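You operate a simulated robot arm through the tools that you are given. There is no shell and no other tool. Be economical: measure what you need, move in short steps, check, and stop when the job is done.

You run a simulated robot arm. Do the job below in one go: nothing can be reset, and whatever is moved stays where it is left.

TASK
Turn the trolley ball's plug to the mark and rub the glue off.
Fine: the ball in the turn ring; the yellow mark; trolley braked first; use the rag pad and put it back.

It is judged by the outcome, as a careful person would: the job done as asked, and still so three seconds after it is handed in. It fails if anything else is knocked over, pushed out of place, dropped, spilled or broken.

THE ROBOT
A 6-joint arm with a two-finger parallel gripper, fixed in place. Base frame: the origin is at the foot of the arm, x ahead of it, y to its left, z up. Readings come in m, degrees, newtons and seconds.
With the tool pointing down near the work surface it reaches from about 0.2 to 0.84 m from the base axis. Its first joint turns from -166.0 to 166.0 degrees. Payload 3.91 kg.
The TCP is the grasp point between the finger pads, 0.03 m short of the fingertips. In the tool frame z runs along the fingers and y along their closing line. Largest opening 0.11 m; finger width 0.02, thickness 0.01; the body of the gripper, 0.048 by 0.112 m, starts 0.055 m behind the TCP.
Orientation is told as [roll, pitch, yaw] about the base's x, y, z axes, in that order, counted from this pose: with the fingers straight down and closing along the base's y, the tool's x points along the base's -x, its y along +y and its z along -z.

THE INTERFACE
- The arm moves only by the tool send_rows. Its argument "steps" is a list of rows, each an object of numbers (a shift or turn left out is 0, a gripper value left out holds the last): "tx", "ty", "tz": the shift along the tool's x, y, z in units of 40 mm (1.0 is 40 mm); "ax", "ay", "az": the turn, a rotation vector about the tool's x, y, z in units of 5 degrees (1.0 is 5 degrees); "gripper": the opening in per cent of the stroke, from 0 (shut) to 100 (fully open). In form: [{"tx": .., "ty": .., "tz": .., "ax": .., "ay": .., "az": .., "gripper": ..}, ...]. A call has 1 to 12 rows; each row shifts and turns the commanded pose from where the row before left it, along the tool's axes as they then stand. A call with a number of a shift or a turn outside -1 to 1 is refused whole. A row lasts 0.2 s, in which the tool goes at most 0.05 m and 8.6 degrees; a call with a longer step from one row to the next is refused whole, and so is a gripper value outside its range. A pose out of reach is approached as far as the arm can. The call stops where the force on the tool passes 90 N (or 10 N more than at its start, if that is more) or the arm is blocked; 0.2 s more then pass. The fingers move at their own pace (about 0.108 m/s each) and stop on an object; they squeeze with about 36 N. The grip force told is the motor's: it shows also when the fingers shut on nothing. Time passes only in rows, and 0.2 s behind the last, so rows that do not move let the fingers close. It gives the time, the measured TCP pose, the force on the tool (base axes), the opening and the grip force at its end, in the units of the frame above (readings bear some noise).
- Cameras (640 x 400 px; columns grow to the right, rows downward): "scene" is fixed at [0.3995, -0.6516, 1.6654]; the picture's right is [0.77, 0.64, 0.00], its down [0.54, -0.65, -0.53] and it looks along [-0.34, 0.41, -0.85] (base axes); focal length 237 px, centre (320, 200). "wrist" rides on the gripper at [-0.036, 0, -0.057] in the tool frame; the picture's right is [0.00, -1.00, 0.00], its down [0.97, 0.00, -0.24] and it looks along [0.24, 0.00, 0.97] (tool axes); focal length 218 px, centre (320, 200). There is no depth. A picture from a camera that has moved, and an enlarged one, comes with that camera's place and axes in the base frame and with its lens.
- capture(camera): a new picture of that camera. No time passes.
- lift_body(by): slides the trunk up (or, below 0, down) by that many m; the arm rides with it, the base frame stays. It gives what a move gives, with no picture.
- enlarge(camera, box): a new picture of the part [left, top, right, bottom] of that camera's present view, enlarged. No time passes.
- hand_in(): hands the job in; it is judged then, once.

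Work in short steps. Places have to be worked out from the pictures, the camera data and where the tool is seen: move nearer, look again, correct. Check each grasp and each placing, and mend what went wrong. You have 120 turns and 84 pictures in all, those below and enlarged ones among them. Open the gripper and draw the arm clear of the work before you hand the job in, unless the task says otherwise; then end with one line.

The tools are called after ">>>" as name(argument=value, ...) on one line, values as JSON. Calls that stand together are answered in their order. send_rows: Moves the arm, as the interface text tells. Its arguments: {"type":"object","properties":{"steps":{"type":"array","items":{"type":"object","properties":{"tx":{"type":"number"},"ty":{"type":"number"},"tz":{"type":"number"},"ax":{"type":"number"},"ay":{"type":"number"},"az":{"type":"number"},"gripper":{"type":"number"}}}}},"required":["steps"]} The other tools are called the same way: lift_body (by) slides the trunk up or down; capture (camera) takes a picture; enlarge (camera, box) takes an enlarged picture of a part of a camera's view; hand_in () hands the job in.

At the start:

```text
clock: 0.0
eef_pos: [0.0749, -0.351, 1.3106]
orientation: [-0.1, 0.0, 0.1]
ft_force: [0.6, 0.5, -0.5]
gripper_width: 0.1102
finger_force: 0.1
trunk travel left (down, up): [-0.475, 0.065]
```

scene: 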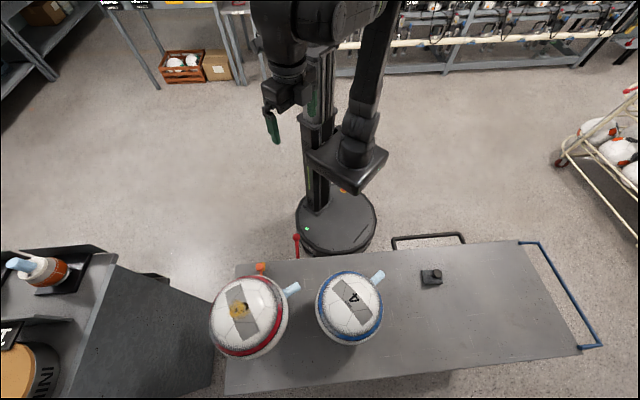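
wrist: 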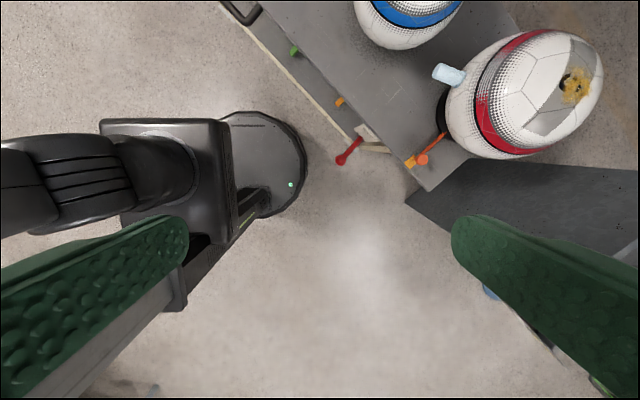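

I begin by enlarging parts of the scene view to identify the ball, ring, marks, brake and rag pad.

>>> enlarge(camera="scene", box=[190, 220, 400, 370])

>>> enlarge(camera="scene", box=[0, 230, 220, 400])

>>> enlarge(camera="wrist", box=[220, 0, 640, 220])

>>> enlarge(camera="scene", box=[380, 220, 620, 370])

```text
2.67 times, centred on (295, 295) of scene
camera zoom: at [0.3995, -0.6516, 1.6654], right [0.77, 0.64, 0.0], down [0.54, -0.65, -0.53], along [-0.34, 0.41, -0.85], focal length 632 px, centre (387, -53)
```

zoom: 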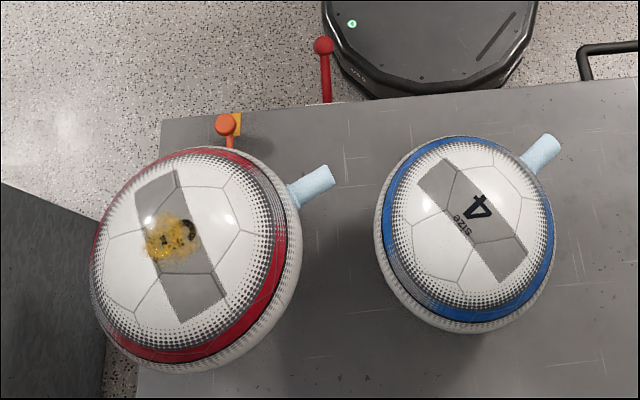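

```text
2.35 times, centred on (110, 315) of scene
camera zoom: at [0.3995, -0.6516, 1.6654], right [0.77, 0.64, 0.0], down [0.54, -0.65, -0.53], along [-0.34, 0.41, -0.85], focal length 557 px, centre (814, -71)
```

zoom: 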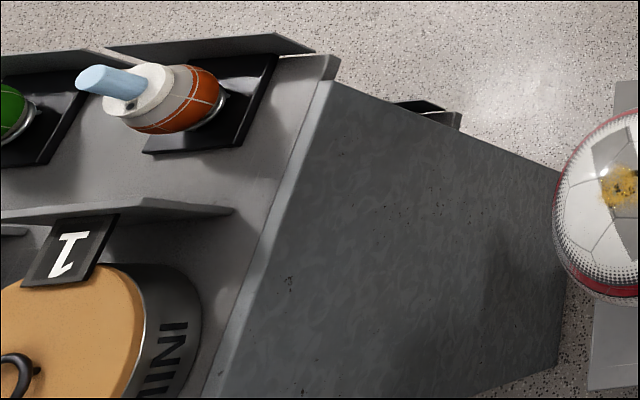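

```text
1.52 times, centred on (430, 110) of wrist
camera zoom: at [0.1106, -0.3506, 1.3671], right [0.0, -1.0, 0.0], down [-0.97, 0.0, 0.24], along [-0.24, 0.0, -0.97], focal length 333 px, centre (152, 337)
```

zoom: 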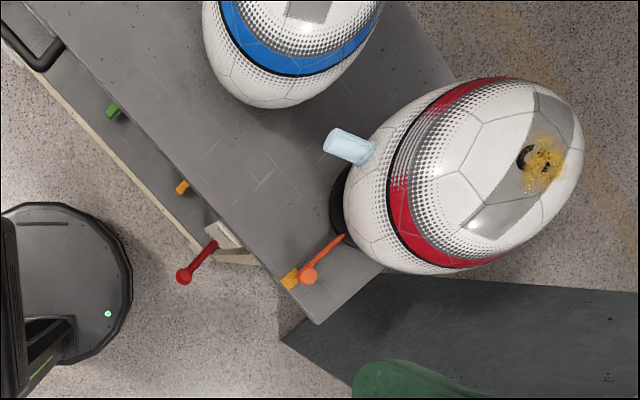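

```text
2.67 times, centred on (500, 295) of scene
camera zoom: at [0.3995, -0.6516, 1.6654], right [0.77, 0.64, 0.0], down [0.54, -0.65, -0.53], along [-0.34, 0.41, -0.85], focal length 632 px, centre (-160, -53)
```

zoom: 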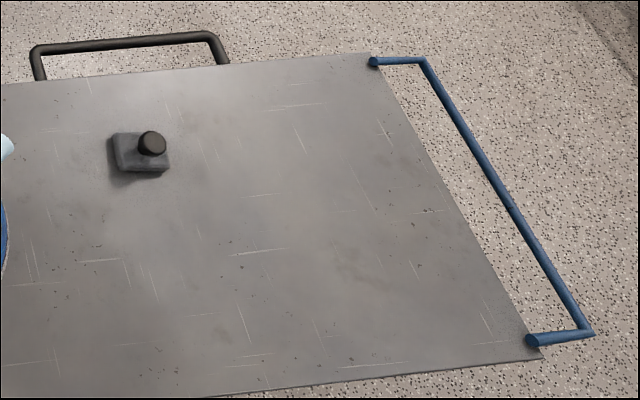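

The red-band ball with glue sits near the trolley's near-left corner, with an orange-handled item near it. The red lever (brake) is about (0.07,-0.41,0.75) and the rag pad is to the right. I move over the trolley to look closer.

>>> send_rows(steps=[{"tx": -0.8, "ty": -0.5}, {"tx": -0.8, "ty": -0.5}, {"tx": -0.8, "ty": -0.5}, {"tx": -0.8, "ty": -0.5}, {"tx": -0.4, "ty": -0.5}])

>>> capture(camera="wrist")

```text
clock: 1.2
eef_pos: [0.2193, -0.4518, 1.3086]
orientation: [0.0, 0.0, 0.0]
ft_force: [-0.4, -0.2, 0.6]
gripper_width: 0.11
finger_force: 0.0
trunk travel left (down, up): [-0.475, 0.065]
```

```text
77 pictures are left
camera wrist: at [0.2557, -0.4518, 1.3663], right [0.0, -1.0, 0.0], down [-0.97, 0.0, 0.24], along [-0.24, 0.0, -0.97], focal length 218 px, centre (320, 200)
```

wrist: 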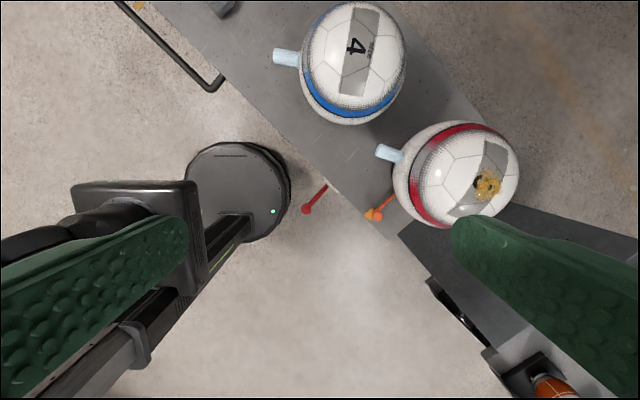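

Enlarge the ball and brake region from here.

>>> enlarge(camera="wrist", box=[280, 100, 540, 250])

>>> enlarge(camera="scene", box=[210, 225, 330, 300])

```text
2.46 times, centred on (410, 175) of wrist
camera zoom: at [0.2557, -0.4518, 1.3663], right [0.0, -1.0, 0.0], down [-0.97, 0.0, 0.24], along [-0.24, 0.0, -0.97], focal length 537 px, centre (98, 262)
```

zoom: 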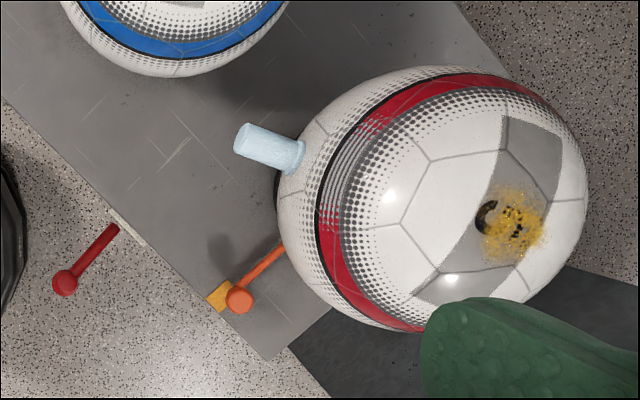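

```text
5.33 times, centred on (270, 262) of scene
camera zoom: at [0.3995, -0.6516, 1.6654], right [0.77, 0.64, 0.0], down [0.54, -0.65, -0.53], along [-0.34, 0.41, -0.85], focal length 1263 px, centre (587, -133)
```

zoom: 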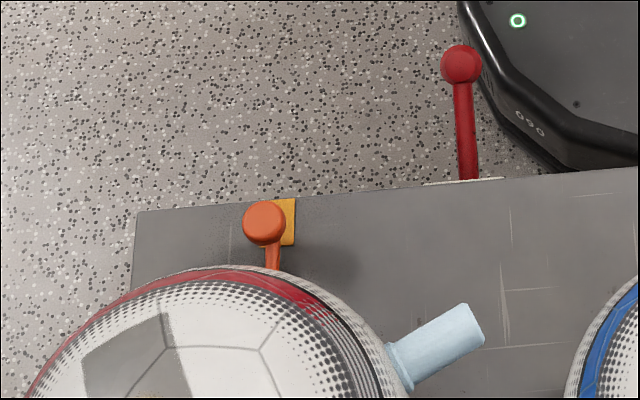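

There are also green/orange blocks on the trolley's front face that are hidden from above. I'll back off toward the base, and tilt to look at the front face, brake and ring.

>>> send_rows(steps=[{"tx": 0.4, "ty": 0.9}, {"tx": 0.4, "ty": 0.9}, {"tx": 0.4, "ty": 0.9}, {"tx": 0.4, "ty": 0.9}, {"tz": 0.8, "ty": 0.8}, {"tz": 1}, {"tz": 1}, {"tz": 1}])

>>> send_rows(steps=[{"ax": 0.7, "ay": -0.7}, {"ax": 0.7, "ay": -0.7}, {"ax": 0.7, "ay": -0.7}, {"ax": 0.7, "ay": -0.7}, {"ax": 0.7, "ay": -0.7}, {"ax": 0.7, "ay": -0.7}, {"ax": 0.7, "ay": -0.7}, {"ax": 0.7, "ay": -0.7}, {"ax": 0.7, "ay": -0.7}])

>>> capture(camera="wrist")

```text
clock: 3.0
eef_pos: [0.1551, -0.2738, 1.1577]
orientation: [0.0, 0.0, 0.1]
ft_force: [0.3, -0.7, -0.6]
gripper_width: 0.1101
finger_force: 0.2
trunk travel left (down, up): [-0.475, 0.065]
```

```text
clock: 5.0
eef_pos: [0.1544, -0.2743, 1.157]
orientation: [-35.1, -29.8, 9.5]
ft_force: [0.6, 0.4, -0.7]
gripper_width: 0.1101
finger_force: 0.0
trunk travel left (down, up): [-0.475, 0.065]
```

```text
74 pictures are left
camera wrist: at [0.1573, -0.2408, 1.2169], right [-0.14, -0.86, 0.5], down [-0.95, -0.02, -0.31], along [0.28, -0.52, -0.81], focal length 218 px, centre (320, 200)
```

wrist: 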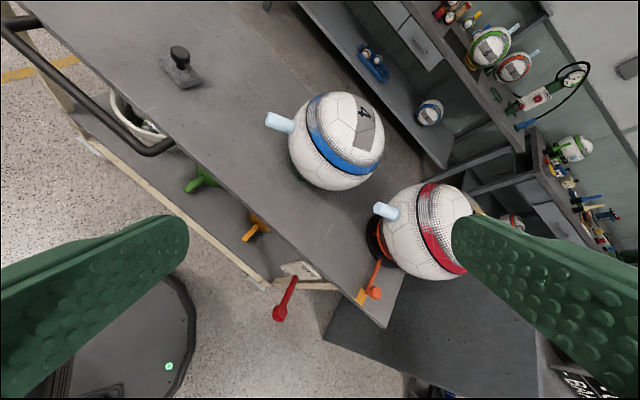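

The green/orange items are only stowed on the lower shelf. I zoom on the brake plate, ring and mark.

>>> enlarge(camera="wrist", box=[250, 170, 490, 320])

>>> enlarge(camera="wrist", box=[260, 245, 340, 335])

```text
2.67 times, centred on (370, 245) of wrist
camera zoom: at [0.1573, -0.2408, 1.2169], right [-0.14, -0.86, 0.5], down [-0.95, -0.02, -0.31], along [0.28, -0.52, -0.81], focal length 582 px, centre (187, 80)
```

zoom: 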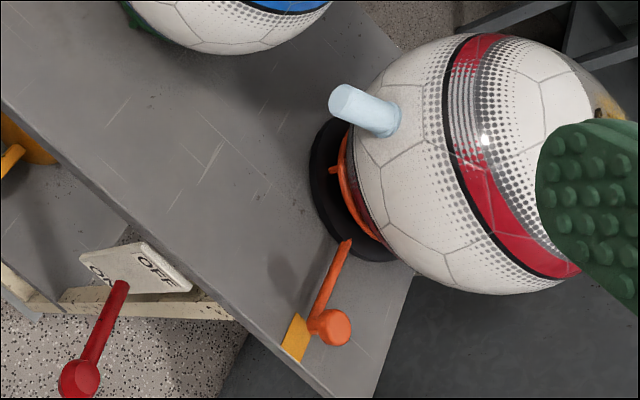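

```text
4.44 times, centred on (300, 290) of wrist
camera zoom: at [0.1573, -0.2408, 1.2169], right [-0.14, -0.86, 0.5], down [-0.95, -0.02, -0.31], along [0.28, -0.52, -0.81], focal length 970 px, centre (409, -200)
```

zoom: 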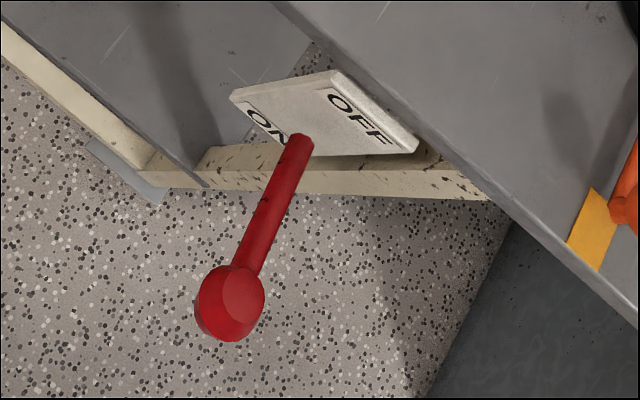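

The lever's plate reads OFF on top, ON at bottom; the lever now points up ~45° (OFF), knob ≈ (0.074,-0.407,0.75), so it must be pushed down. I untilt, close the gripper and go above the knob to verify.

>>> send_rows(steps=[{"ax": -0.7, "ay": 0.7, "gripper": 0}, {"ax": -0.7, "ay": 0.7}, {"ax": -0.7, "ay": 0.7}, {"ax": -0.7, "ay": 0.7}, {"ax": -0.7, "ay": 0.7}, {"ax": -0.7, "ay": 0.7}, {"ax": -0.7, "ay": 0.7}, {"ax": -0.7, "ay": 0.7}, {"ax": -0.7, "ay": 0.7}])

>>> send_rows(steps=[{"tx": 0.67, "ty": -0.9}, {"tx": 0.67, "ty": -0.9}, {"tx": 0.66, "ty": -0.9}, {"tz": 1, "ty": -0.6}, {"tz": 1}, {"tz": 1}, {"tz": 1}, {"tz": 0.5}])

>>> capture(camera="wrist")

>>> capture(camera="scene")

```text
clock: 7.0
eef_pos: [0.1562, -0.2746, 1.1572]
orientation: [0.1, 0.1, 0.0]
ft_force: [0.5, -0.4, 0.0]
gripper_width: 0.0
finger_force: 36.0
trunk travel left (down, up): [-0.475, 0.065]
```

```text
clock: 8.8
eef_pos: [0.0745, -0.4057, 0.9774]
orientation: [0.0, 0.0, 0.1]
ft_force: [-0.2, 0.2, -0.4]
gripper_width: 0.0
finger_force: 36.1
trunk travel left (down, up): [-0.475, 0.065]
```

```text
71 pictures are left
camera wrist: at [0.1109, -0.4069, 1.0353], right [0.0, -1.0, 0.0], down [-0.97, 0.0, 0.24], along [-0.24, 0.0, -0.97], focal length 218 px, centre (320, 200)
```

wrist: 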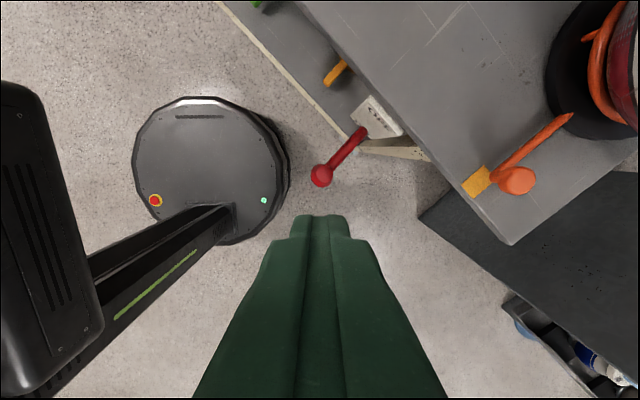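

```text
70 pictures are left
```

scene: 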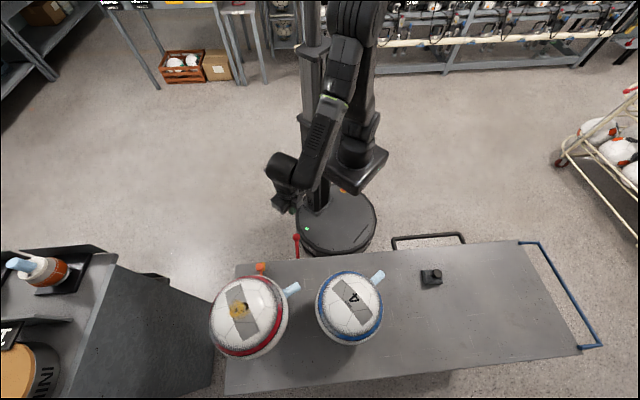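

Zoom on the lever for better triangulation.

>>> enlarge(camera="wrist", box=[290, 70, 450, 220])

```text
2.67 times, centred on (370, 145) of wrist
camera zoom: at [0.1109, -0.4069, 1.0353], right [0.0, -1.0, 0.0], down [-0.97, 0.0, 0.24], along [-0.24, 0.0, -0.97], focal length 582 px, centre (187, 347)
```

zoom: 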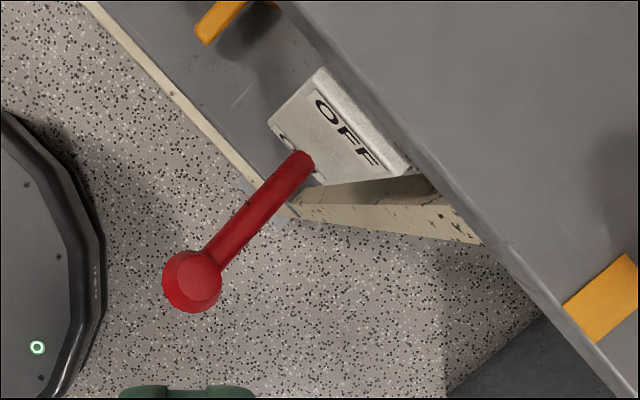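

Knob centre ≈ (0.073,-0.407,0.745), pivot at ≈ (0.148,-0.482,0.69): lever about 28° up at OFF. I push straight down on the knob, force-watched.

>>> send_rows(steps=[{"tz": 1, "tx": 0.1}, {"tz": 1, "ty": 0.07}, {"tz": 1}, {"tz": 1}, {"tz": 0.4}, {"tz": 0.3}, {"tz": 0.3}])

```text
clock: 10.4
eef_pos: [0.0707, -0.4039, 0.7782]
orientation: [0.0, 0.0, 0.0]
ft_force: [0.9, 0.7, 0.5]
gripper_width: 0.0001
finger_force: 36.1
trunk travel left (down, up): [-0.475, 0.065]
```

>>> send_rows(steps=[{"tz": 0.3}, {"tz": 0.3}, {"tz": 0.3}, {"tz": 0.3}])

>>> capture(camera="wrist")

```text
clock: 11.4
eef_pos: [0.0712, -0.404, 0.7299]
orientation: [0.0, 0.0, 0.0]
ft_force: [-0.6, -0.2, 0.2]
gripper_width: 0.0
finger_force: 36.0
trunk travel left (down, up): [-0.475, 0.065]
```

```text
68 pictures are left
camera wrist: at [0.1072, -0.4041, 0.787], right [0.0, -1.0, 0.0], down [-0.97, 0.0, 0.24], along [-0.24, 0.0, -0.97], focal length 218 px, centre (320, 200)
```

wrist: 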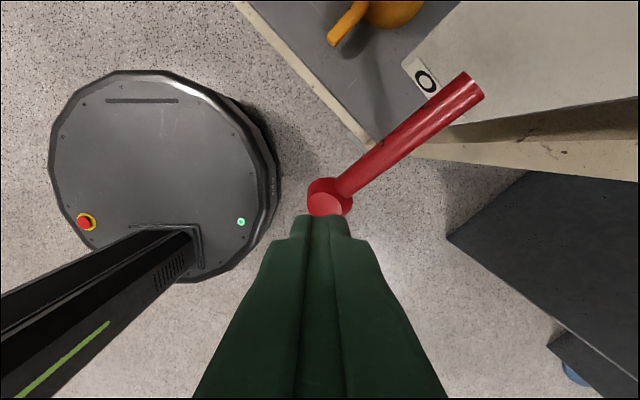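

The knob appears to have moved down to z≈0.65 already. I push a bit further to be sure it's seated, then retreat and check.

>>> send_rows(steps=[{"tz": 0.4, "tx": -0.1, "ty": -0.1}, {"tz": 0.4}, {"tz": 0.3}])

>>> enlarge(camera="wrist", box=[280, 20, 560, 220])

```text
clock: 12.2
eef_pos: [0.0756, -0.4089, 0.6837]
orientation: [-0.1, 0.0, 0.1]
ft_force: [0.3, -0.2, 0.1]
gripper_width: 0.0
finger_force: 35.9
trunk travel left (down, up): [-0.475, 0.065]
```

```text
2.00 times, centred on (420, 120) of wrist
camera zoom: at [0.111, -0.4084, 0.7426], right [0.0, -1.0, 0.0], down [-0.97, 0.0, 0.24], along [-0.24, 0.0, -0.97], focal length 436 px, centre (120, 360)
```

zoom: 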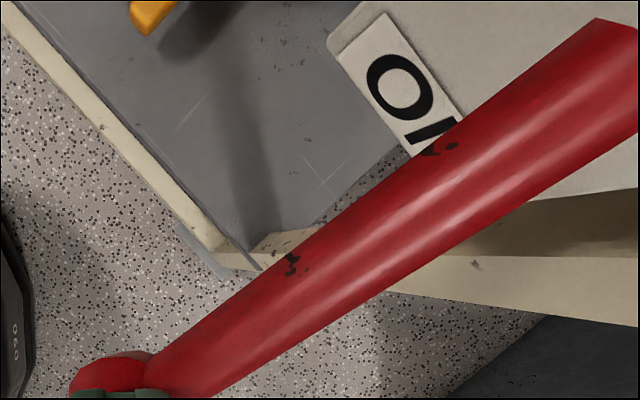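

Still no resistance; continue gently down until the force rises.

>>> send_rows(steps=[{"tz": 0.2}, {"tz": 0.2}, {"tz": 0.2}])

>>> capture(camera="wrist")

```text
clock: 12.7
eef_pos: [0.0754, -0.4083, 0.6825]
orientation: [-0.7, -0.2, 0.0]
ft_force: [-2.4, 16.2, 69.2]
gripper_width: 0.0
finger_force: 36.1
trunk travel left (down, up): [-0.475, 0.065]
stopped in row 2: the force on the tool passed its limit (the readings are from after the stop); the commanded pose is now the measured one
```

```text
66 pictures are left
camera wrist: at [0.111, -0.4076, 0.7406], right [0.0, -1.0, 0.01], down [-0.97, 0.0, 0.24], along [-0.24, -0.01, -0.97], focal length 218 px, centre (320, 200)
```

wrist: 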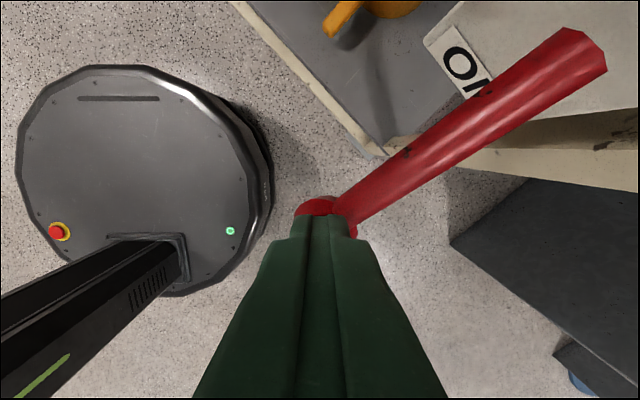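

Hard stop reached (knob ≈ z 0.635, the ON end). I retreat upward and verify.

>>> send_rows(steps=[{"tz": -1}, {"tz": -1}, {"tz": -1}, {"tz": -1}, {"tz": -1}, {"tz": -1}, {"tz": -1}, {"tz": -1, "ax": 0.14}])

>>> enlarge(camera="wrist", box=[290, 70, 610, 270])

```text
clock: 14.5
eef_pos: [0.0744, -0.4094, 0.9982]
orientation: [-1.1, -0.2, 0.0]
ft_force: [-0.3, 0.6, -1.0]
gripper_width: 0.0
finger_force: 36.1
trunk travel left (down, up): [-0.475, 0.065]
```

```text
2.00 times, centred on (450, 170) of wrist
camera zoom: at [0.1111, -0.4073, 1.056], right [0.0, -1.0, 0.02], down [-0.97, 0.01, 0.24], along [-0.24, -0.02, -0.97], focal length 436 px, centre (60, 260)
```

zoom: 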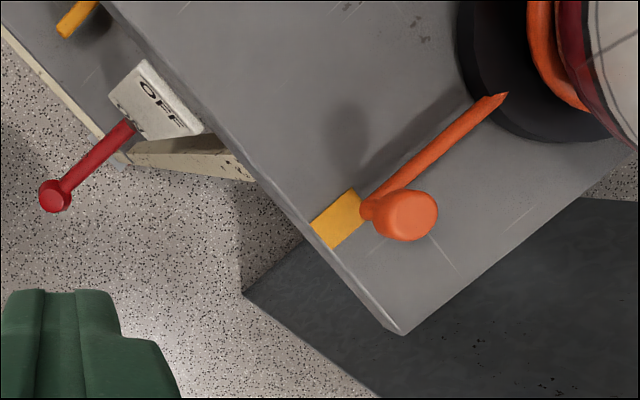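

Brake is ON and holds. The orange post stands ≈ (0.079,-0.596), z 0.80–0.84. Now I go above the glued ball to measure plug azimuth, ring axis and mark.

>>> send_rows(steps=[{"tz": -1, "ax": -0.22}, {"tz": -1}, {"tz": -1}, {"tz": -1}, {"tz": -1}, {"tz": -1}, {"tz": -1}, {"tz": -1}])

>>> send_rows(steps=[{"tx": -0.33, "ty": -0.95}, {"tx": -0.33, "ty": -0.95}, {"tx": -0.33, "ty": -0.95}, {"tx": -0.33, "ty": -0.95}, {"tx": -0.33, "ty": -0.95}, {"tx": -0.33, "ty": -0.95}, {"tx": -0.33, "ty": -0.95}, {"tx": 0, "ty": -0.6}])

>>> capture(camera="wrist")

```text
clock: 16.3
eef_pos: [0.0744, -0.4071, 1.3183]
orientation: [0.0, 0.0, 0.1]
ft_force: [0.7, -0.4, 0.2]
gripper_width: 0.0
finger_force: 35.5
trunk travel left (down, up): [-0.475, 0.065]
```

```text
clock: 18.1
eef_pos: [0.158, -0.641, 1.2788]
orientation: [-0.3, -0.1, -0.1]
ft_force: [0.5, -1.4, -0.4]
gripper_width: 0.0
finger_force: 36.3
out of reach, approached as far as the arm can: row 6, 7, 8
trunk travel left (down, up): [-0.475, 0.065]
```

```text
64 pictures are left
camera wrist: at [0.1949, -0.6414, 1.3363], right [0.0, -1.0, 0.01], down [-0.97, 0.0, 0.24], along [-0.24, -0.01, -0.97], focal length 218 px, centre (320, 200)
```

wrist: 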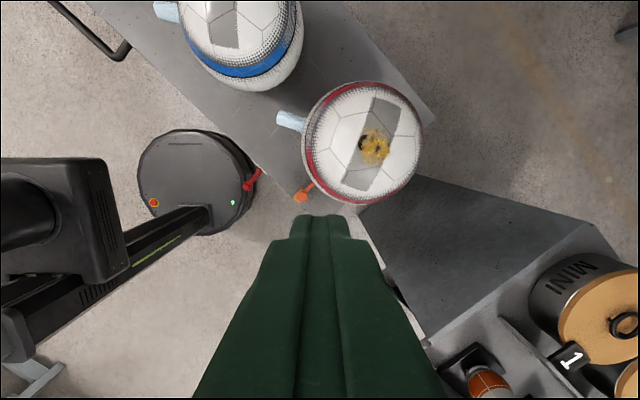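

Reach limited here; good enough for a view. Enlarge.

>>> enlarge(camera="wrist", box=[260, 70, 440, 220])

```text
2.67 times, centred on (350, 145) of wrist
camera zoom: at [0.1949, -0.6414, 1.3363], right [0.0, -1.0, 0.01], down [-0.97, 0.0, 0.24], along [-0.24, -0.01, -0.97], focal length 582 px, centre (240, 347)
```

zoom: 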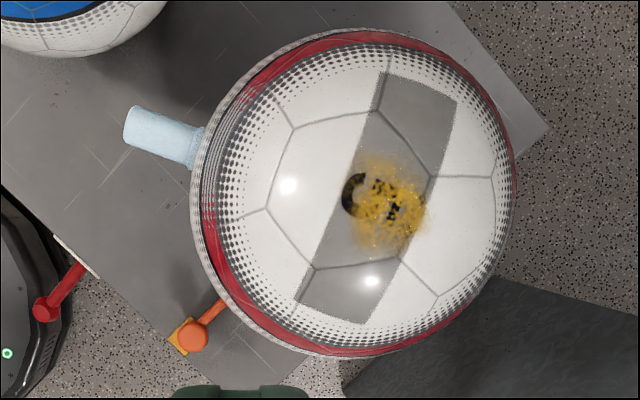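

Measured: axis ≈ (0.201,-0.721), plug azimuth ≈ 73°, mark ≈ 135.4°, handle post ≈ 136°, r≈0.17; so turn ≈ 62° counter-clockwise. I move back to a reachable height, then yaw to line up for pushing the post tangentially.

>>> send_rows(steps=[{"ty": 1}, {"ty": 1}, {"ty": 1}, {"tz": 1}, {"tz": 1}])

>>> send_rows(steps=[{"az": 1}, {"az": 1}, {"az": 1}, {"az": 1}, {"az": 1}, {"az": 1}, {"az": 1}, {"az": 1}, {"az": 1}, {"az": 1}, {"az": 1}, {"az": 1}])

```text
clock: 19.3
eef_pos: [0.1593, -0.5221, 1.1979]
orientation: [-0.1, 0.0, 0.0]
ft_force: [0.2, -0.2, -0.7]
gripper_width: 0.0
finger_force: 35.7
trunk travel left (down, up): [-0.475, 0.065]
```

```text
clock: 21.9
eef_pos: [0.1596, -0.5219, 1.1988]
orientation: [0.2, -0.1, -60.1]
ft_force: [0.4, 0.3, -0.7]
gripper_width: 0.0
finger_force: 35.8
trunk travel left (down, up): [-0.475, 0.065]
```

Apply a 15° outward tilt and move over the start point (az 120°, r 0.172), going down to z≈0.92.

>>> send_rows(steps=[{"tx": -0.26, "ty": -0.8}, {"tx": -0.26, "ty": -0.8}, {"tz": 1}, {"tz": 1}, {"tz": 1}, {"tz": 1}, {"ay": -1}, {"ay": -1}, {"ay": -1}])

>>> capture(camera="wrist")

>>> capture(camera="scene")

```text
clock: 23.9
eef_pos: [0.1144, -0.5712, 1.0382]
orientation: [0.0, -15.1, -60.1]
ft_force: [-0.5, 0.6, 0.4]
gripper_width: 0.0
finger_force: 35.9
trunk travel left (down, up): [-0.475, 0.065]
```

```text
62 pictures are left
camera wrist: at [0.1236, -0.589, 1.1038], right [-0.87, -0.5, 0.0], down [-0.5, 0.87, -0.02], along [0.01, -0.02, -1.0], focal length 218 px, centre (320, 200)
```

wrist: 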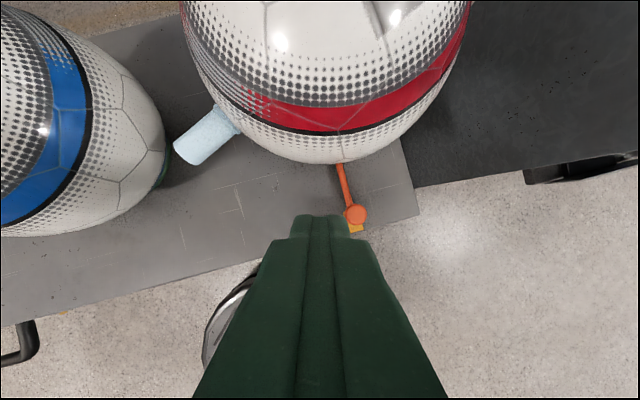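

```text
61 pictures are left
```

scene: 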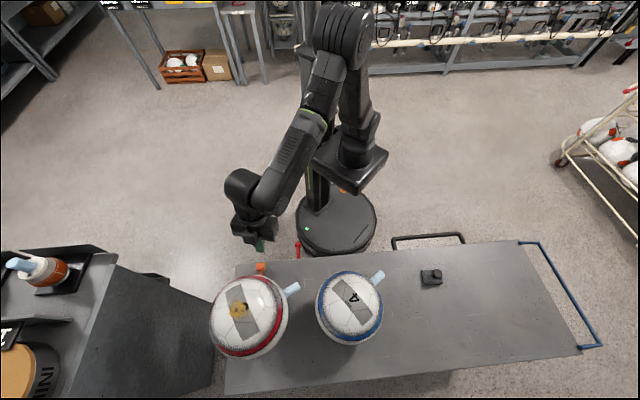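

Post confirmed at (0.079,-0.600). Straight down beside it to z≈0.83.

>>> send_rows(steps=[{"tx": 0.227, "tz": 0.848}, {"tx": 0.227, "tz": 0.848}, {"tx": 0.227, "tz": 0.848}, {"tx": 0.227, "tz": 0.848}, {"tx": 0.227, "tz": 0.848}, {"tx": 0.2, "tz": 0.74}])

>>> capture(camera="wrist")

```text
clock: 25.3
eef_pos: [0.1144, -0.5707, 0.8312]
orientation: [0.0, -15.1, -60.0]
ft_force: [0.4, 0.3, 0.3]
gripper_width: 0.0002
finger_force: 36.1
trunk travel left (down, up): [-0.475, 0.065]
```

```text
60 pictures are left
camera wrist: at [0.1238, -0.5887, 0.8966], right [-0.87, -0.5, 0.0], down [-0.5, 0.87, -0.02], along [0.01, -0.02, -1.0], focal length 218 px, centre (320, 200)
```

wrist: 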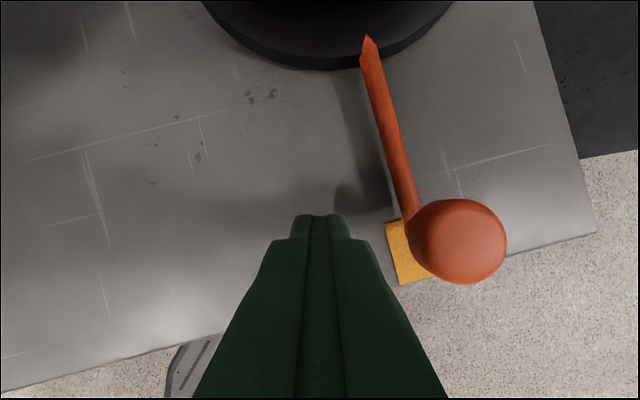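

Clear beside the post. Now move along the arc, 5° per row, first 4 rows.

>>> send_rows(steps=[{"ty": -0.375, "tx": -0.016, "tz": 0.004, "ax": -0.259, "az": -0.966}, {"ty": -0.375, "tx": -0.016, "tz": 0.004, "ax": -0.259, "az": -0.966}, {"ty": -0.375, "tx": -0.016, "tz": 0.004, "ax": -0.259, "az": -0.966}, {"ty": -0.375, "tx": -0.016, "tz": 0.004, "ax": -0.259, "az": -0.966}])

>>> capture(camera="wrist")

>>> capture(camera="scene")

```text
clock: 26.3
eef_pos: [0.0682, -0.6102, 0.8321]
orientation: [0.0, -15.1, -40.0]
ft_force: [0.7, -0.3, 0.0]
gripper_width: 0.0
finger_force: 36.3
trunk travel left (down, up): [-0.475, 0.065]
```

```text
59 pictures are left
camera wrist: at [0.0833, -0.6232, 0.8972], right [-0.64, -0.77, 0.0], down [-0.77, 0.64, -0.02], along [0.02, -0.01, -1.0], focal length 218 px, centre (320, 200)
```

wrist: 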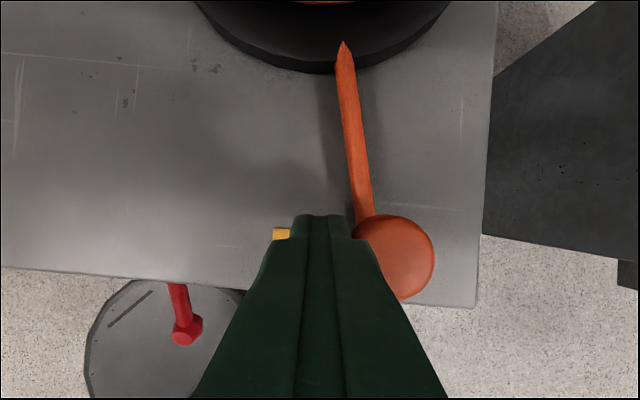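

```text
58 pictures are left
```

scene: 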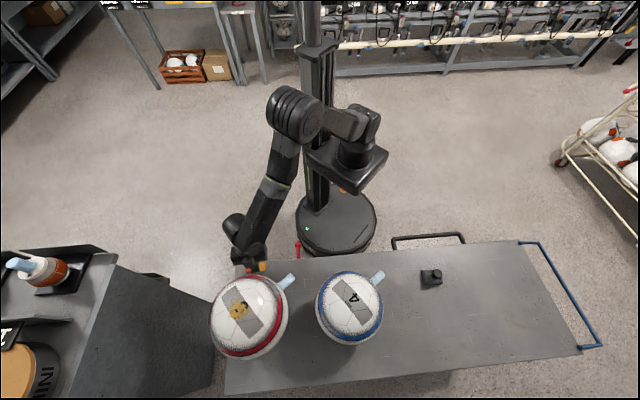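

The handle, ring and ball turn together with little force. Continue 8 more rows (to finger azimuth 180°).

>>> send_rows(steps=[{"ty": -0.375, "tx": -0.016, "tz": 0.004, "ax": -0.259, "az": -0.966}, {"ty": -0.375, "tx": -0.016, "tz": 0.004, "ax": -0.259, "az": -0.966}, {"ty": -0.375, "tx": -0.016, "tz": 0.004, "ax": -0.259, "az": -0.966}, {"ty": -0.375, "tx": -0.016, "tz": 0.004, "ax": -0.259, "az": -0.966}, {"ty": -0.375, "tx": -0.016, "tz": 0.004, "ax": -0.259, "az": -0.966}, {"ty": -0.375, "tx": -0.016, "tz": 0.004, "ax": -0.259, "az": -0.966}, {"ty": -0.375, "tx": -0.016, "tz": 0.004, "ax": -0.259, "az": -0.966}])

>>> capture(camera="wrist")

>>> enlarge(camera="scene", box=[190, 220, 400, 370])

```text
clock: 27.9
eef_pos: [0.0288, -0.7059, 0.8307]
orientation: [0.1, -14.9, -5.0]
ft_force: [-0.2, 0.0, 0.2]
gripper_width: 0.0
finger_force: 36.2
trunk travel left (down, up): [-0.475, 0.065]
```

```text
57 pictures are left
camera wrist: at [0.0481, -0.7077, 0.8964], right [-0.09, -1.0, 0.0], down [-1.0, 0.09, -0.02], along [0.02, 0.0, -1.0], focal length 218 px, centre (320, 200)
```

wrist: 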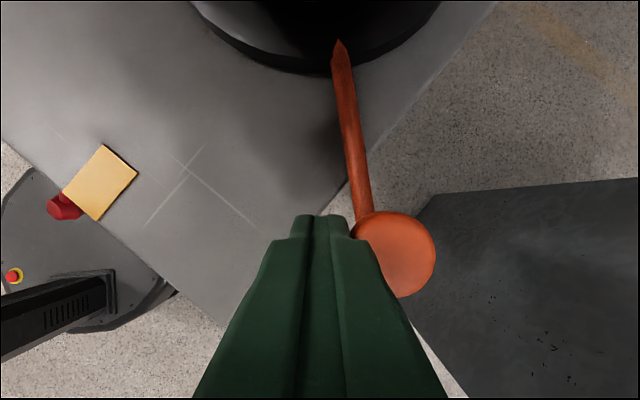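

```text
2.67 times, centred on (295, 295) of scene
camera zoom: at [0.3995, -0.6516, 1.6654], right [0.77, 0.64, 0.0], down [0.54, -0.65, -0.53], along [-0.34, 0.41, -0.85], focal length 632 px, centre (387, -53)
```

zoom: 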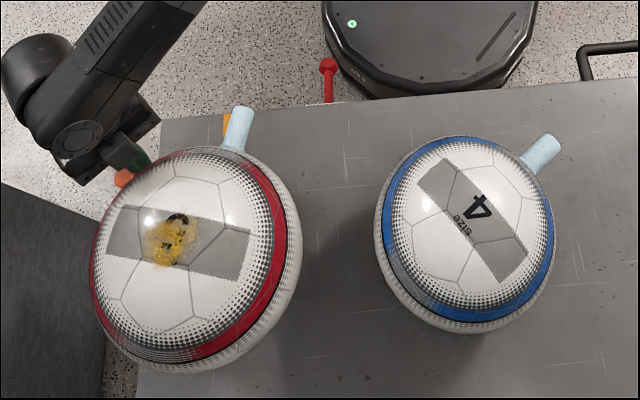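

Plug now ≈ az 121°, target ≈ 135°. Push 11° more, then recheck.

>>> send_rows(steps=[{"ty": -0.375, "tx": -0.016, "tz": 0.004, "ax": -0.259, "az": -0.966}, {"ty": -0.375, "tx": -0.016, "tz": 0.004, "ax": -0.259, "az": -0.966}, {"ty": -0.075, "tx": -0.003, "ax": -0.05, "az": -0.19}])

>>> capture(camera="wrist")

>>> enlarge(camera="scene", box=[200, 230, 320, 305])

```text
clock: 28.7
eef_pos: [0.0299, -0.7383, 0.8324]
orientation: [-0.1, -15.1, 6.0]
ft_force: [0.2, -0.5, 0.3]
gripper_width: 0.0
finger_force: 36.6
trunk travel left (down, up): [-0.475, 0.065]
```

```text
55 pictures are left
camera wrist: at [0.0484, -0.7366, 0.8968], right [0.1, -0.99, 0.0], down [-0.99, -0.1, -0.02], along [0.02, 0.0, -1.0], focal length 218 px, centre (320, 200)
```

wrist: 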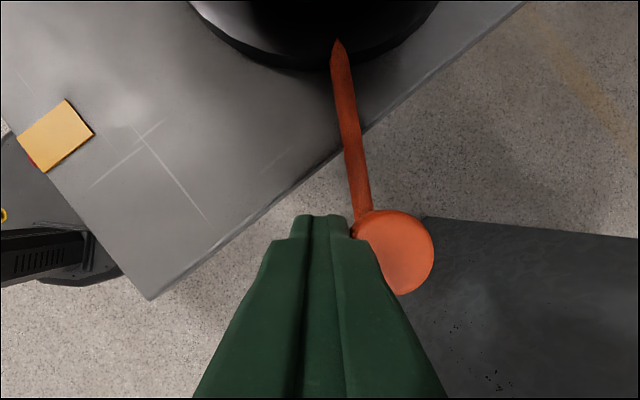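

```text
5.33 times, centred on (260, 268) of scene
camera zoom: at [0.3995, -0.6516, 1.6654], right [0.77, 0.64, 0.0], down [0.54, -0.65, -0.53], along [-0.34, 0.41, -0.85], focal length 1263 px, centre (640, -160)
```

zoom: 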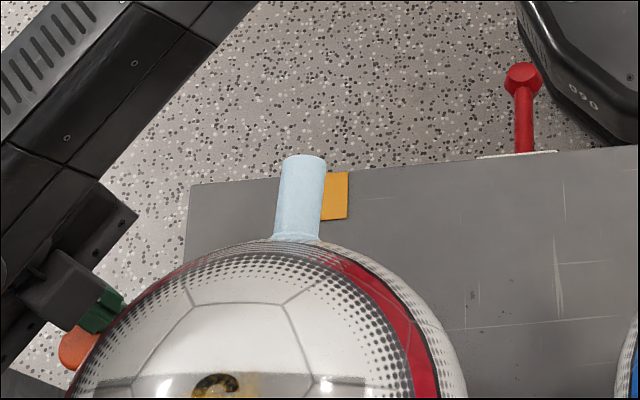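

Plug ≈ 131°; push ≈4.2° more.

>>> send_rows(steps=[{"ty": -0.315, "tx": -0.012, "tz": 0.003, "ax": -0.217, "az": -0.81}, {}])

>>> enlarge(camera="scene", box=[200, 230, 320, 305])

```text
clock: 29.3
eef_pos: [0.0301, -0.7518, 0.8317]
orientation: [0.0, -15.0, 10.2]
ft_force: [-0.2, 0.3, 0.3]
gripper_width: 0.0
finger_force: 36.3
trunk travel left (down, up): [-0.475, 0.065]
```

```text
5.33 times, centred on (260, 268) of scene
camera zoom: at [0.3995, -0.6516, 1.6654], right [0.77, 0.64, 0.0], down [0.54, -0.65, -0.53], along [-0.34, 0.41, -0.85], focal length 1263 px, centre (640, -160)
```

zoom: 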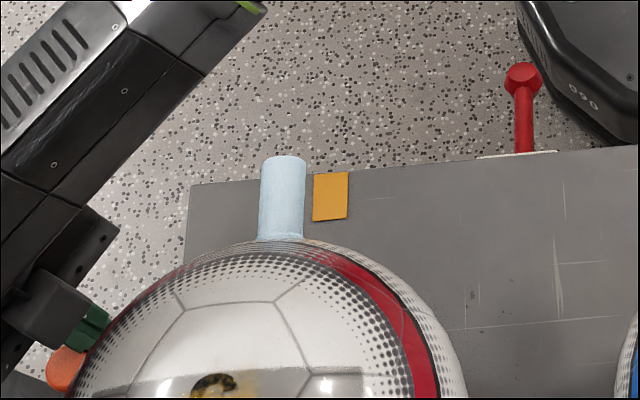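

Plug ≈ 135.1°, mark ≈ 135.5°. Back the finger off and rise to check from above.

>>> send_rows(steps=[{"ty": 0.5}, {"tx": -0.25, "tz": -0.95}, {"tx": -0.25, "tz": -0.95}, {"tx": -0.25, "tz": -0.95}, {"tx": -0.25, "tz": -0.95}, {"tx": -0.25, "tz": -0.95}, {"tx": -0.25, "tz": -0.95}, {"tx": -0.25, "tz": -0.95}, {"tx": -0.25, "tz": -0.95}])

>>> capture(camera="wrist")

```text
clock: 31.3
eef_pos: [0.0243, -0.726, 1.1372]
orientation: [-0.2, -15.0, 10.2]
ft_force: [0.0, -0.2, 0.0]
gripper_width: 0.0
finger_force: 35.6
out of reach, approached as far as the arm can: row 9
trunk travel left (down, up): [-0.475, 0.065]
```

```text
52 pictures are left
camera wrist: at [0.0453, -0.7237, 1.2016], right [0.18, -0.98, 0.0], down [-0.98, -0.18, -0.02], along [0.02, 0.0, -1.0], focal length 218 px, centre (320, 200)
```

wrist: 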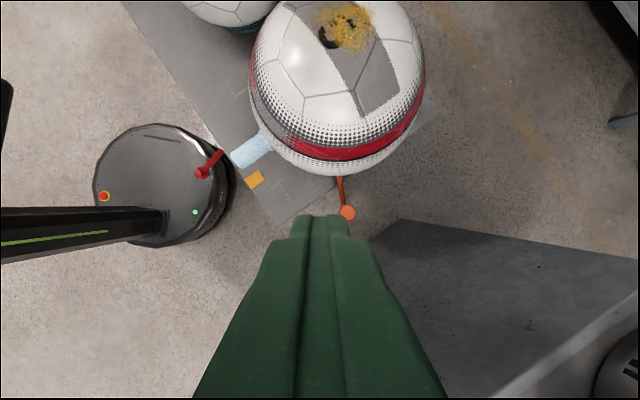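

From above the plug and mark line up (both ≈136°). Next the rag pad near (0.57,-0.22): retreat toward the base, untilt, then travel there with gripper open.

>>> send_rows(steps=[{"ty": 1}, {"ty": 1}, {"ty": 1}, {"ty": 1}, {"ty": 1}, {"ty": 1}, {"ty": 1}, {"ay": 1, "gripper": 60}, {"ay": 1}, {"ay": 1}, {"az": 1}, {"az": 1}])

>>> send_rows(steps=[{"tx": -1, "ty": 0.5}, {"tx": -1, "ty": 0.5}, {"tx": -1, "ty": 0.5}, {"tx": -1, "ty": 0.5}, {"tx": -1, "ty": 0.5}, {"tx": -1, "ty": 0.5}, {"tx": -1, "ty": 0.5}, {"tx": -1, "ty": 0.5}, {"tx": -1, "ty": 0.5}, {"tx": -1, "ty": 0.5}, {"tx": -1, "ty": 0.5}, {"tx": -1, "ty": 0.3}])

>>> capture(camera="wrist")

```text
clock: 33.9
eef_pos: [-0.0238, -0.4522, 1.1327]
orientation: [-0.2, -0.1, 0.1]
ft_force: [0.1, 0.1, 0.1]
gripper_width: 0.0662
finger_force: 0.1
trunk travel left (down, up): [-0.475, 0.065]
```

```text
clock: 36.5
eef_pos: [0.4556, -0.2178, 1.1356]
orientation: [-0.2, -0.1, 0.1]
ft_force: [0.5, -0.3, 0.1]
gripper_width: 0.0659
finger_force: 0.2
trunk travel left (down, up): [-0.475, 0.065]
```

```text
51 pictures are left
camera wrist: at [0.493, -0.2187, 1.1924], right [0.0, -1.0, 0.0], down [-0.97, 0.0, 0.24], along [-0.24, 0.0, -0.97], focal length 218 px, centre (320, 200)
```

wrist: 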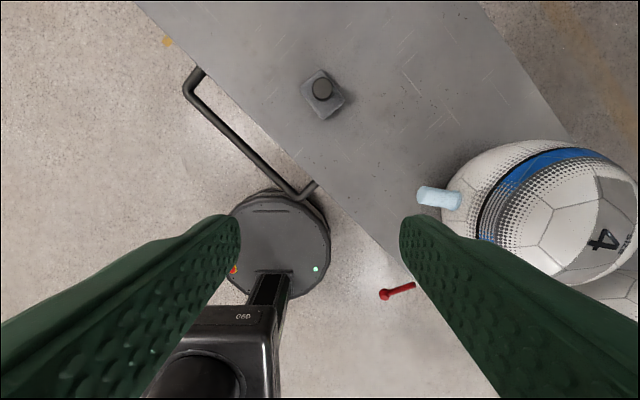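

Pad ≈ (0.576,-0.221). Move over it and lower, look again.

>>> send_rows(steps=[{"tx": -1}, {"tx": -1}, {"tx": -1, "ty": -0.08}, {"tz": 1}, {"tz": 1}, {"tz": 1}, {"tz": 1}])

>>> capture(camera="wrist")

>>> enlarge(camera="scene", box=[380, 240, 480, 310])

```text
clock: 38.1
eef_pos: [0.5763, -0.2231, 0.9751]
orientation: [-0.1, -0.1, 0.1]
ft_force: [0.4, 0.3, 0.1]
gripper_width: 0.0657
finger_force: 0.0
trunk travel left (down, up): [-0.475, 0.065]
```

```text
50 pictures are left
camera wrist: at [0.6123, -0.223, 1.0322], right [0.0, -1.0, 0.0], down [-0.97, 0.0, 0.24], along [-0.24, 0.0, -0.97], focal length 218 px, centre (320, 200)
```

wrist: 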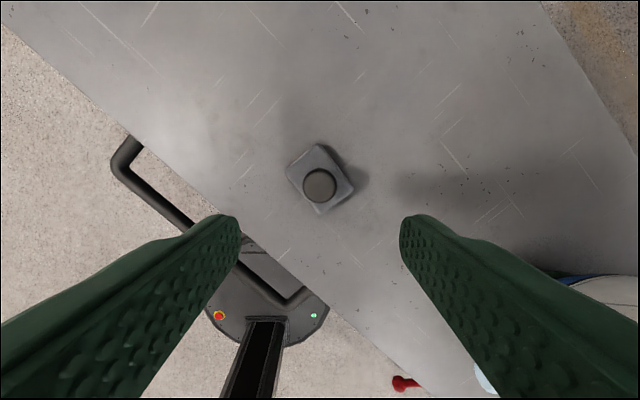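

```text
5.71 times, centred on (430, 275) of scene
camera zoom: at [0.3995, -0.6516, 1.6654], right [0.77, 0.64, 0.0], down [0.54, -0.65, -0.53], along [-0.34, 0.41, -0.85], focal length 1353 px, centre (-309, -229)
```

zoom: 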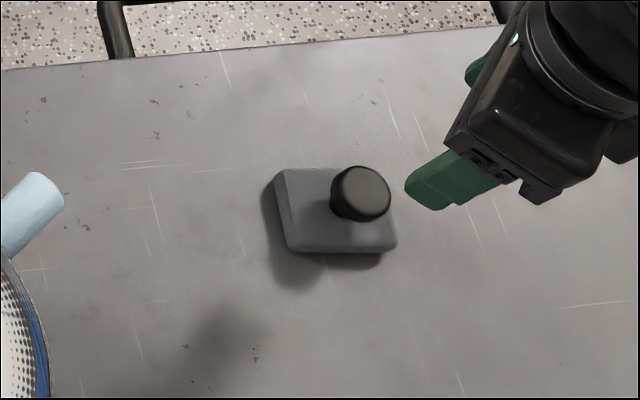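

Knob centre (0.578,-0.222), top ≈0.83, diameter ≈0.03. Descend with open fingers to z≈0.837 and grip.

>>> send_rows(steps=[{"tz": 1, "tx": -0.03, "ty": 0.02}, {"tz": 1}, {"tz": 0.8}, {"tz": 0.4}, {"tz": 0.2}])

>>> enlarge(camera="scene", box=[380, 240, 480, 310])

>>> capture(camera="wrist")

```text
clock: 39.3
eef_pos: [0.5772, -0.2211, 0.8391]
orientation: [-0.2, 0.0, 0.2]
ft_force: [-0.4, -0.2, 1.0]
gripper_width: 0.0662
finger_force: 0.1
trunk travel left (down, up): [-0.475, 0.065]
```

```text
5.71 times, centred on (430, 275) of scene
camera zoom: at [0.3995, -0.6516, 1.6654], right [0.77, 0.64, 0.0], down [0.54, -0.65, -0.53], along [-0.34, 0.41, -0.85], focal length 1353 px, centre (-309, -229)
```

zoom: 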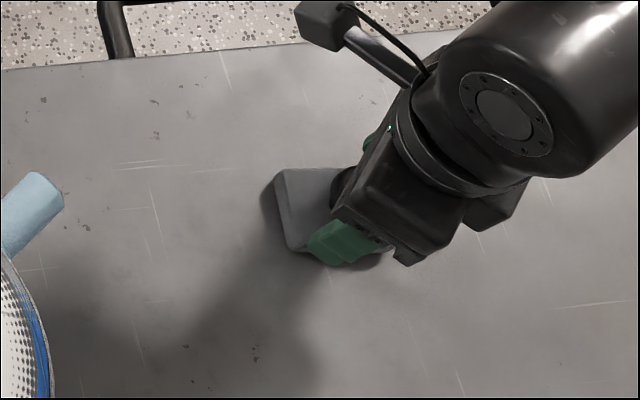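

```text
47 pictures are left
camera wrist: at [0.6132, -0.2214, 0.8962], right [0.0, -1.0, 0.0], down [-0.97, 0.0, 0.24], along [-0.24, 0.0, -0.97], focal length 218 px, centre (320, 200)
```

wrist: 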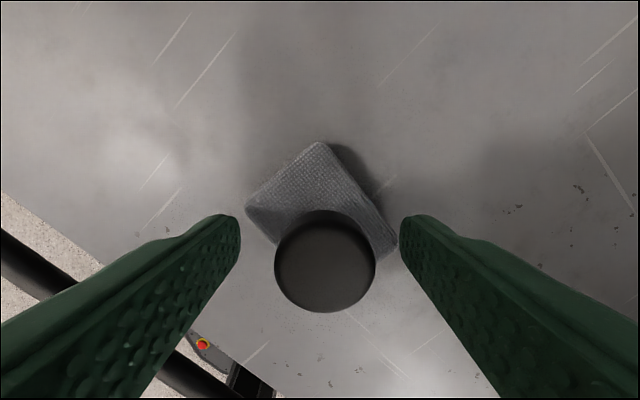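

Knob sits between the fingers; close and lift slightly, then check.

>>> send_rows(steps=[{"tz": 0.1}, {"gripper": 0}, {}, {}, {}, {"tz": -0.5}, {"tz": -0.5}])

>>> capture(camera="wrist")

```text
clock: 40.9
eef_pos: [0.5767, -0.2211, 0.8743]
orientation: [-0.1, 0.0, 0.1]
ft_force: [0.4, 0.0, 0.2]
gripper_width: 0.0302
finger_force: 36.5
trunk travel left (down, up): [-0.475, 0.065]
```

```text
46 pictures are left
camera wrist: at [0.6128, -0.221, 0.9322], right [0.0, -1.0, 0.0], down [-0.97, 0.0, 0.24], along [-0.24, 0.0, -0.97], focal length 218 px, centre (320, 200)
```

wrist: 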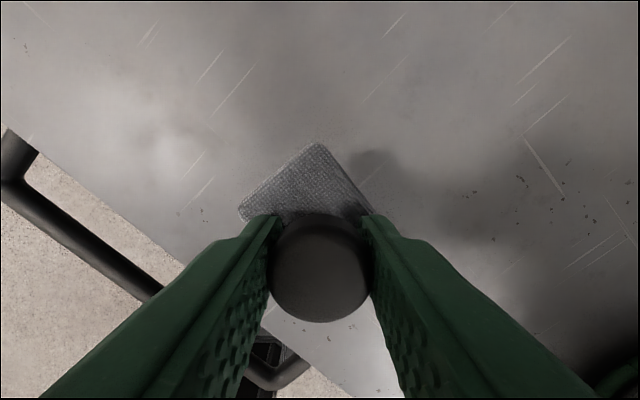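

Pad is held. Raise, lift the trunk for reach, and travel toward the glued ball.

>>> send_rows(steps=[{"tz": -1}, {"tz": -1}, {"tz": -1}, {"tz": -1}, {"tz": -1}, {"tz": -1}, {"tz": -1}])

>>> lift_body(by=0.06)

>>> send_rows(steps=[{"tx": 0.9, "ty": -0.6}, {"tx": 0.9, "ty": -0.6}, {"tx": 0.9, "ty": -0.6}, {"tx": 0.9, "ty": -0.6}, {"tx": 0.9, "ty": -0.6}, {"tx": 0.9, "ty": -0.6}, {"tx": 0.9, "ty": -0.6}, {"tx": 0.9, "ty": -0.6}, {"tx": 0.9, "ty": -0.8}, {"tx": 0.9, "ty": -0.8}, {"tx": 0.5, "ty": -0.8}])

>>> capture(camera="wrist")

```text
clock: 42.5
eef_pos: [0.5765, -0.2199, 1.1561]
orientation: [-0.1, 0.0, 0.0]
ft_force: [-0.3, -0.3, -0.6]
gripper_width: 0.0299
finger_force: 36.1
trunk travel left (down, up): [-0.475, 0.065]
```

```text
clock: 43.5
eef_pos: [0.5768, -0.2198, 1.2145]
orientation: [-0.1, 0.0, 0.1]
ft_force: [0.8, -0.4, -1.4]
gripper_width: 0.03
finger_force: 36.2
trunk travel left (down, up): [-0.535, 0.005]
```

```text
clock: 45.9
eef_pos: [0.1986, -0.5115, 1.2136]
orientation: [0.0, -0.1, 0.1]
ft_force: [-0.4, -0.3, 0.0]
gripper_width: 0.0302
finger_force: 35.9
trunk travel left (down, up): [-0.535, 0.005]
```

```text
45 pictures are left
camera wrist: at [0.2332, -0.5113, 1.2712], right [0.0, -1.0, 0.0], down [-0.97, 0.0, 0.24], along [-0.24, 0.0, -0.97], focal length 218 px, centre (320, 200)
```

wrist: 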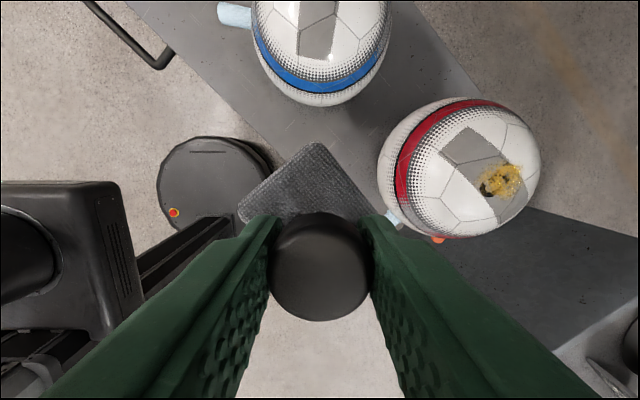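

Check the glue's location and extent from the scene camera.

>>> enlarge(camera="scene", box=[195, 260, 305, 370])

```text
3.64 times, centred on (250, 315) of scene
camera zoom: at [0.3995, -0.6516, 1.6654], right [0.77, 0.64, 0.0], down [0.54, -0.65, -0.53], along [-0.34, 0.41, -0.85], focal length 861 px, centre (574, -218)
```

zoom: 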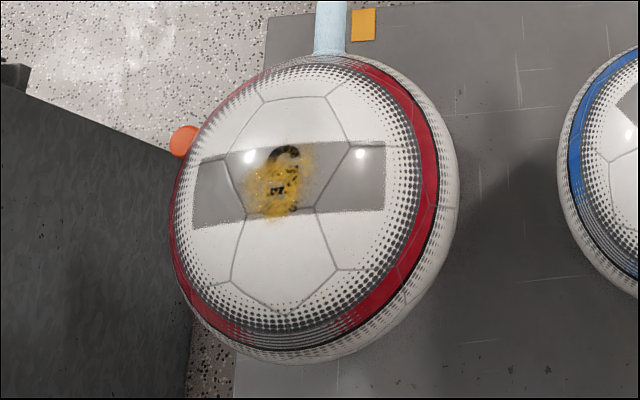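

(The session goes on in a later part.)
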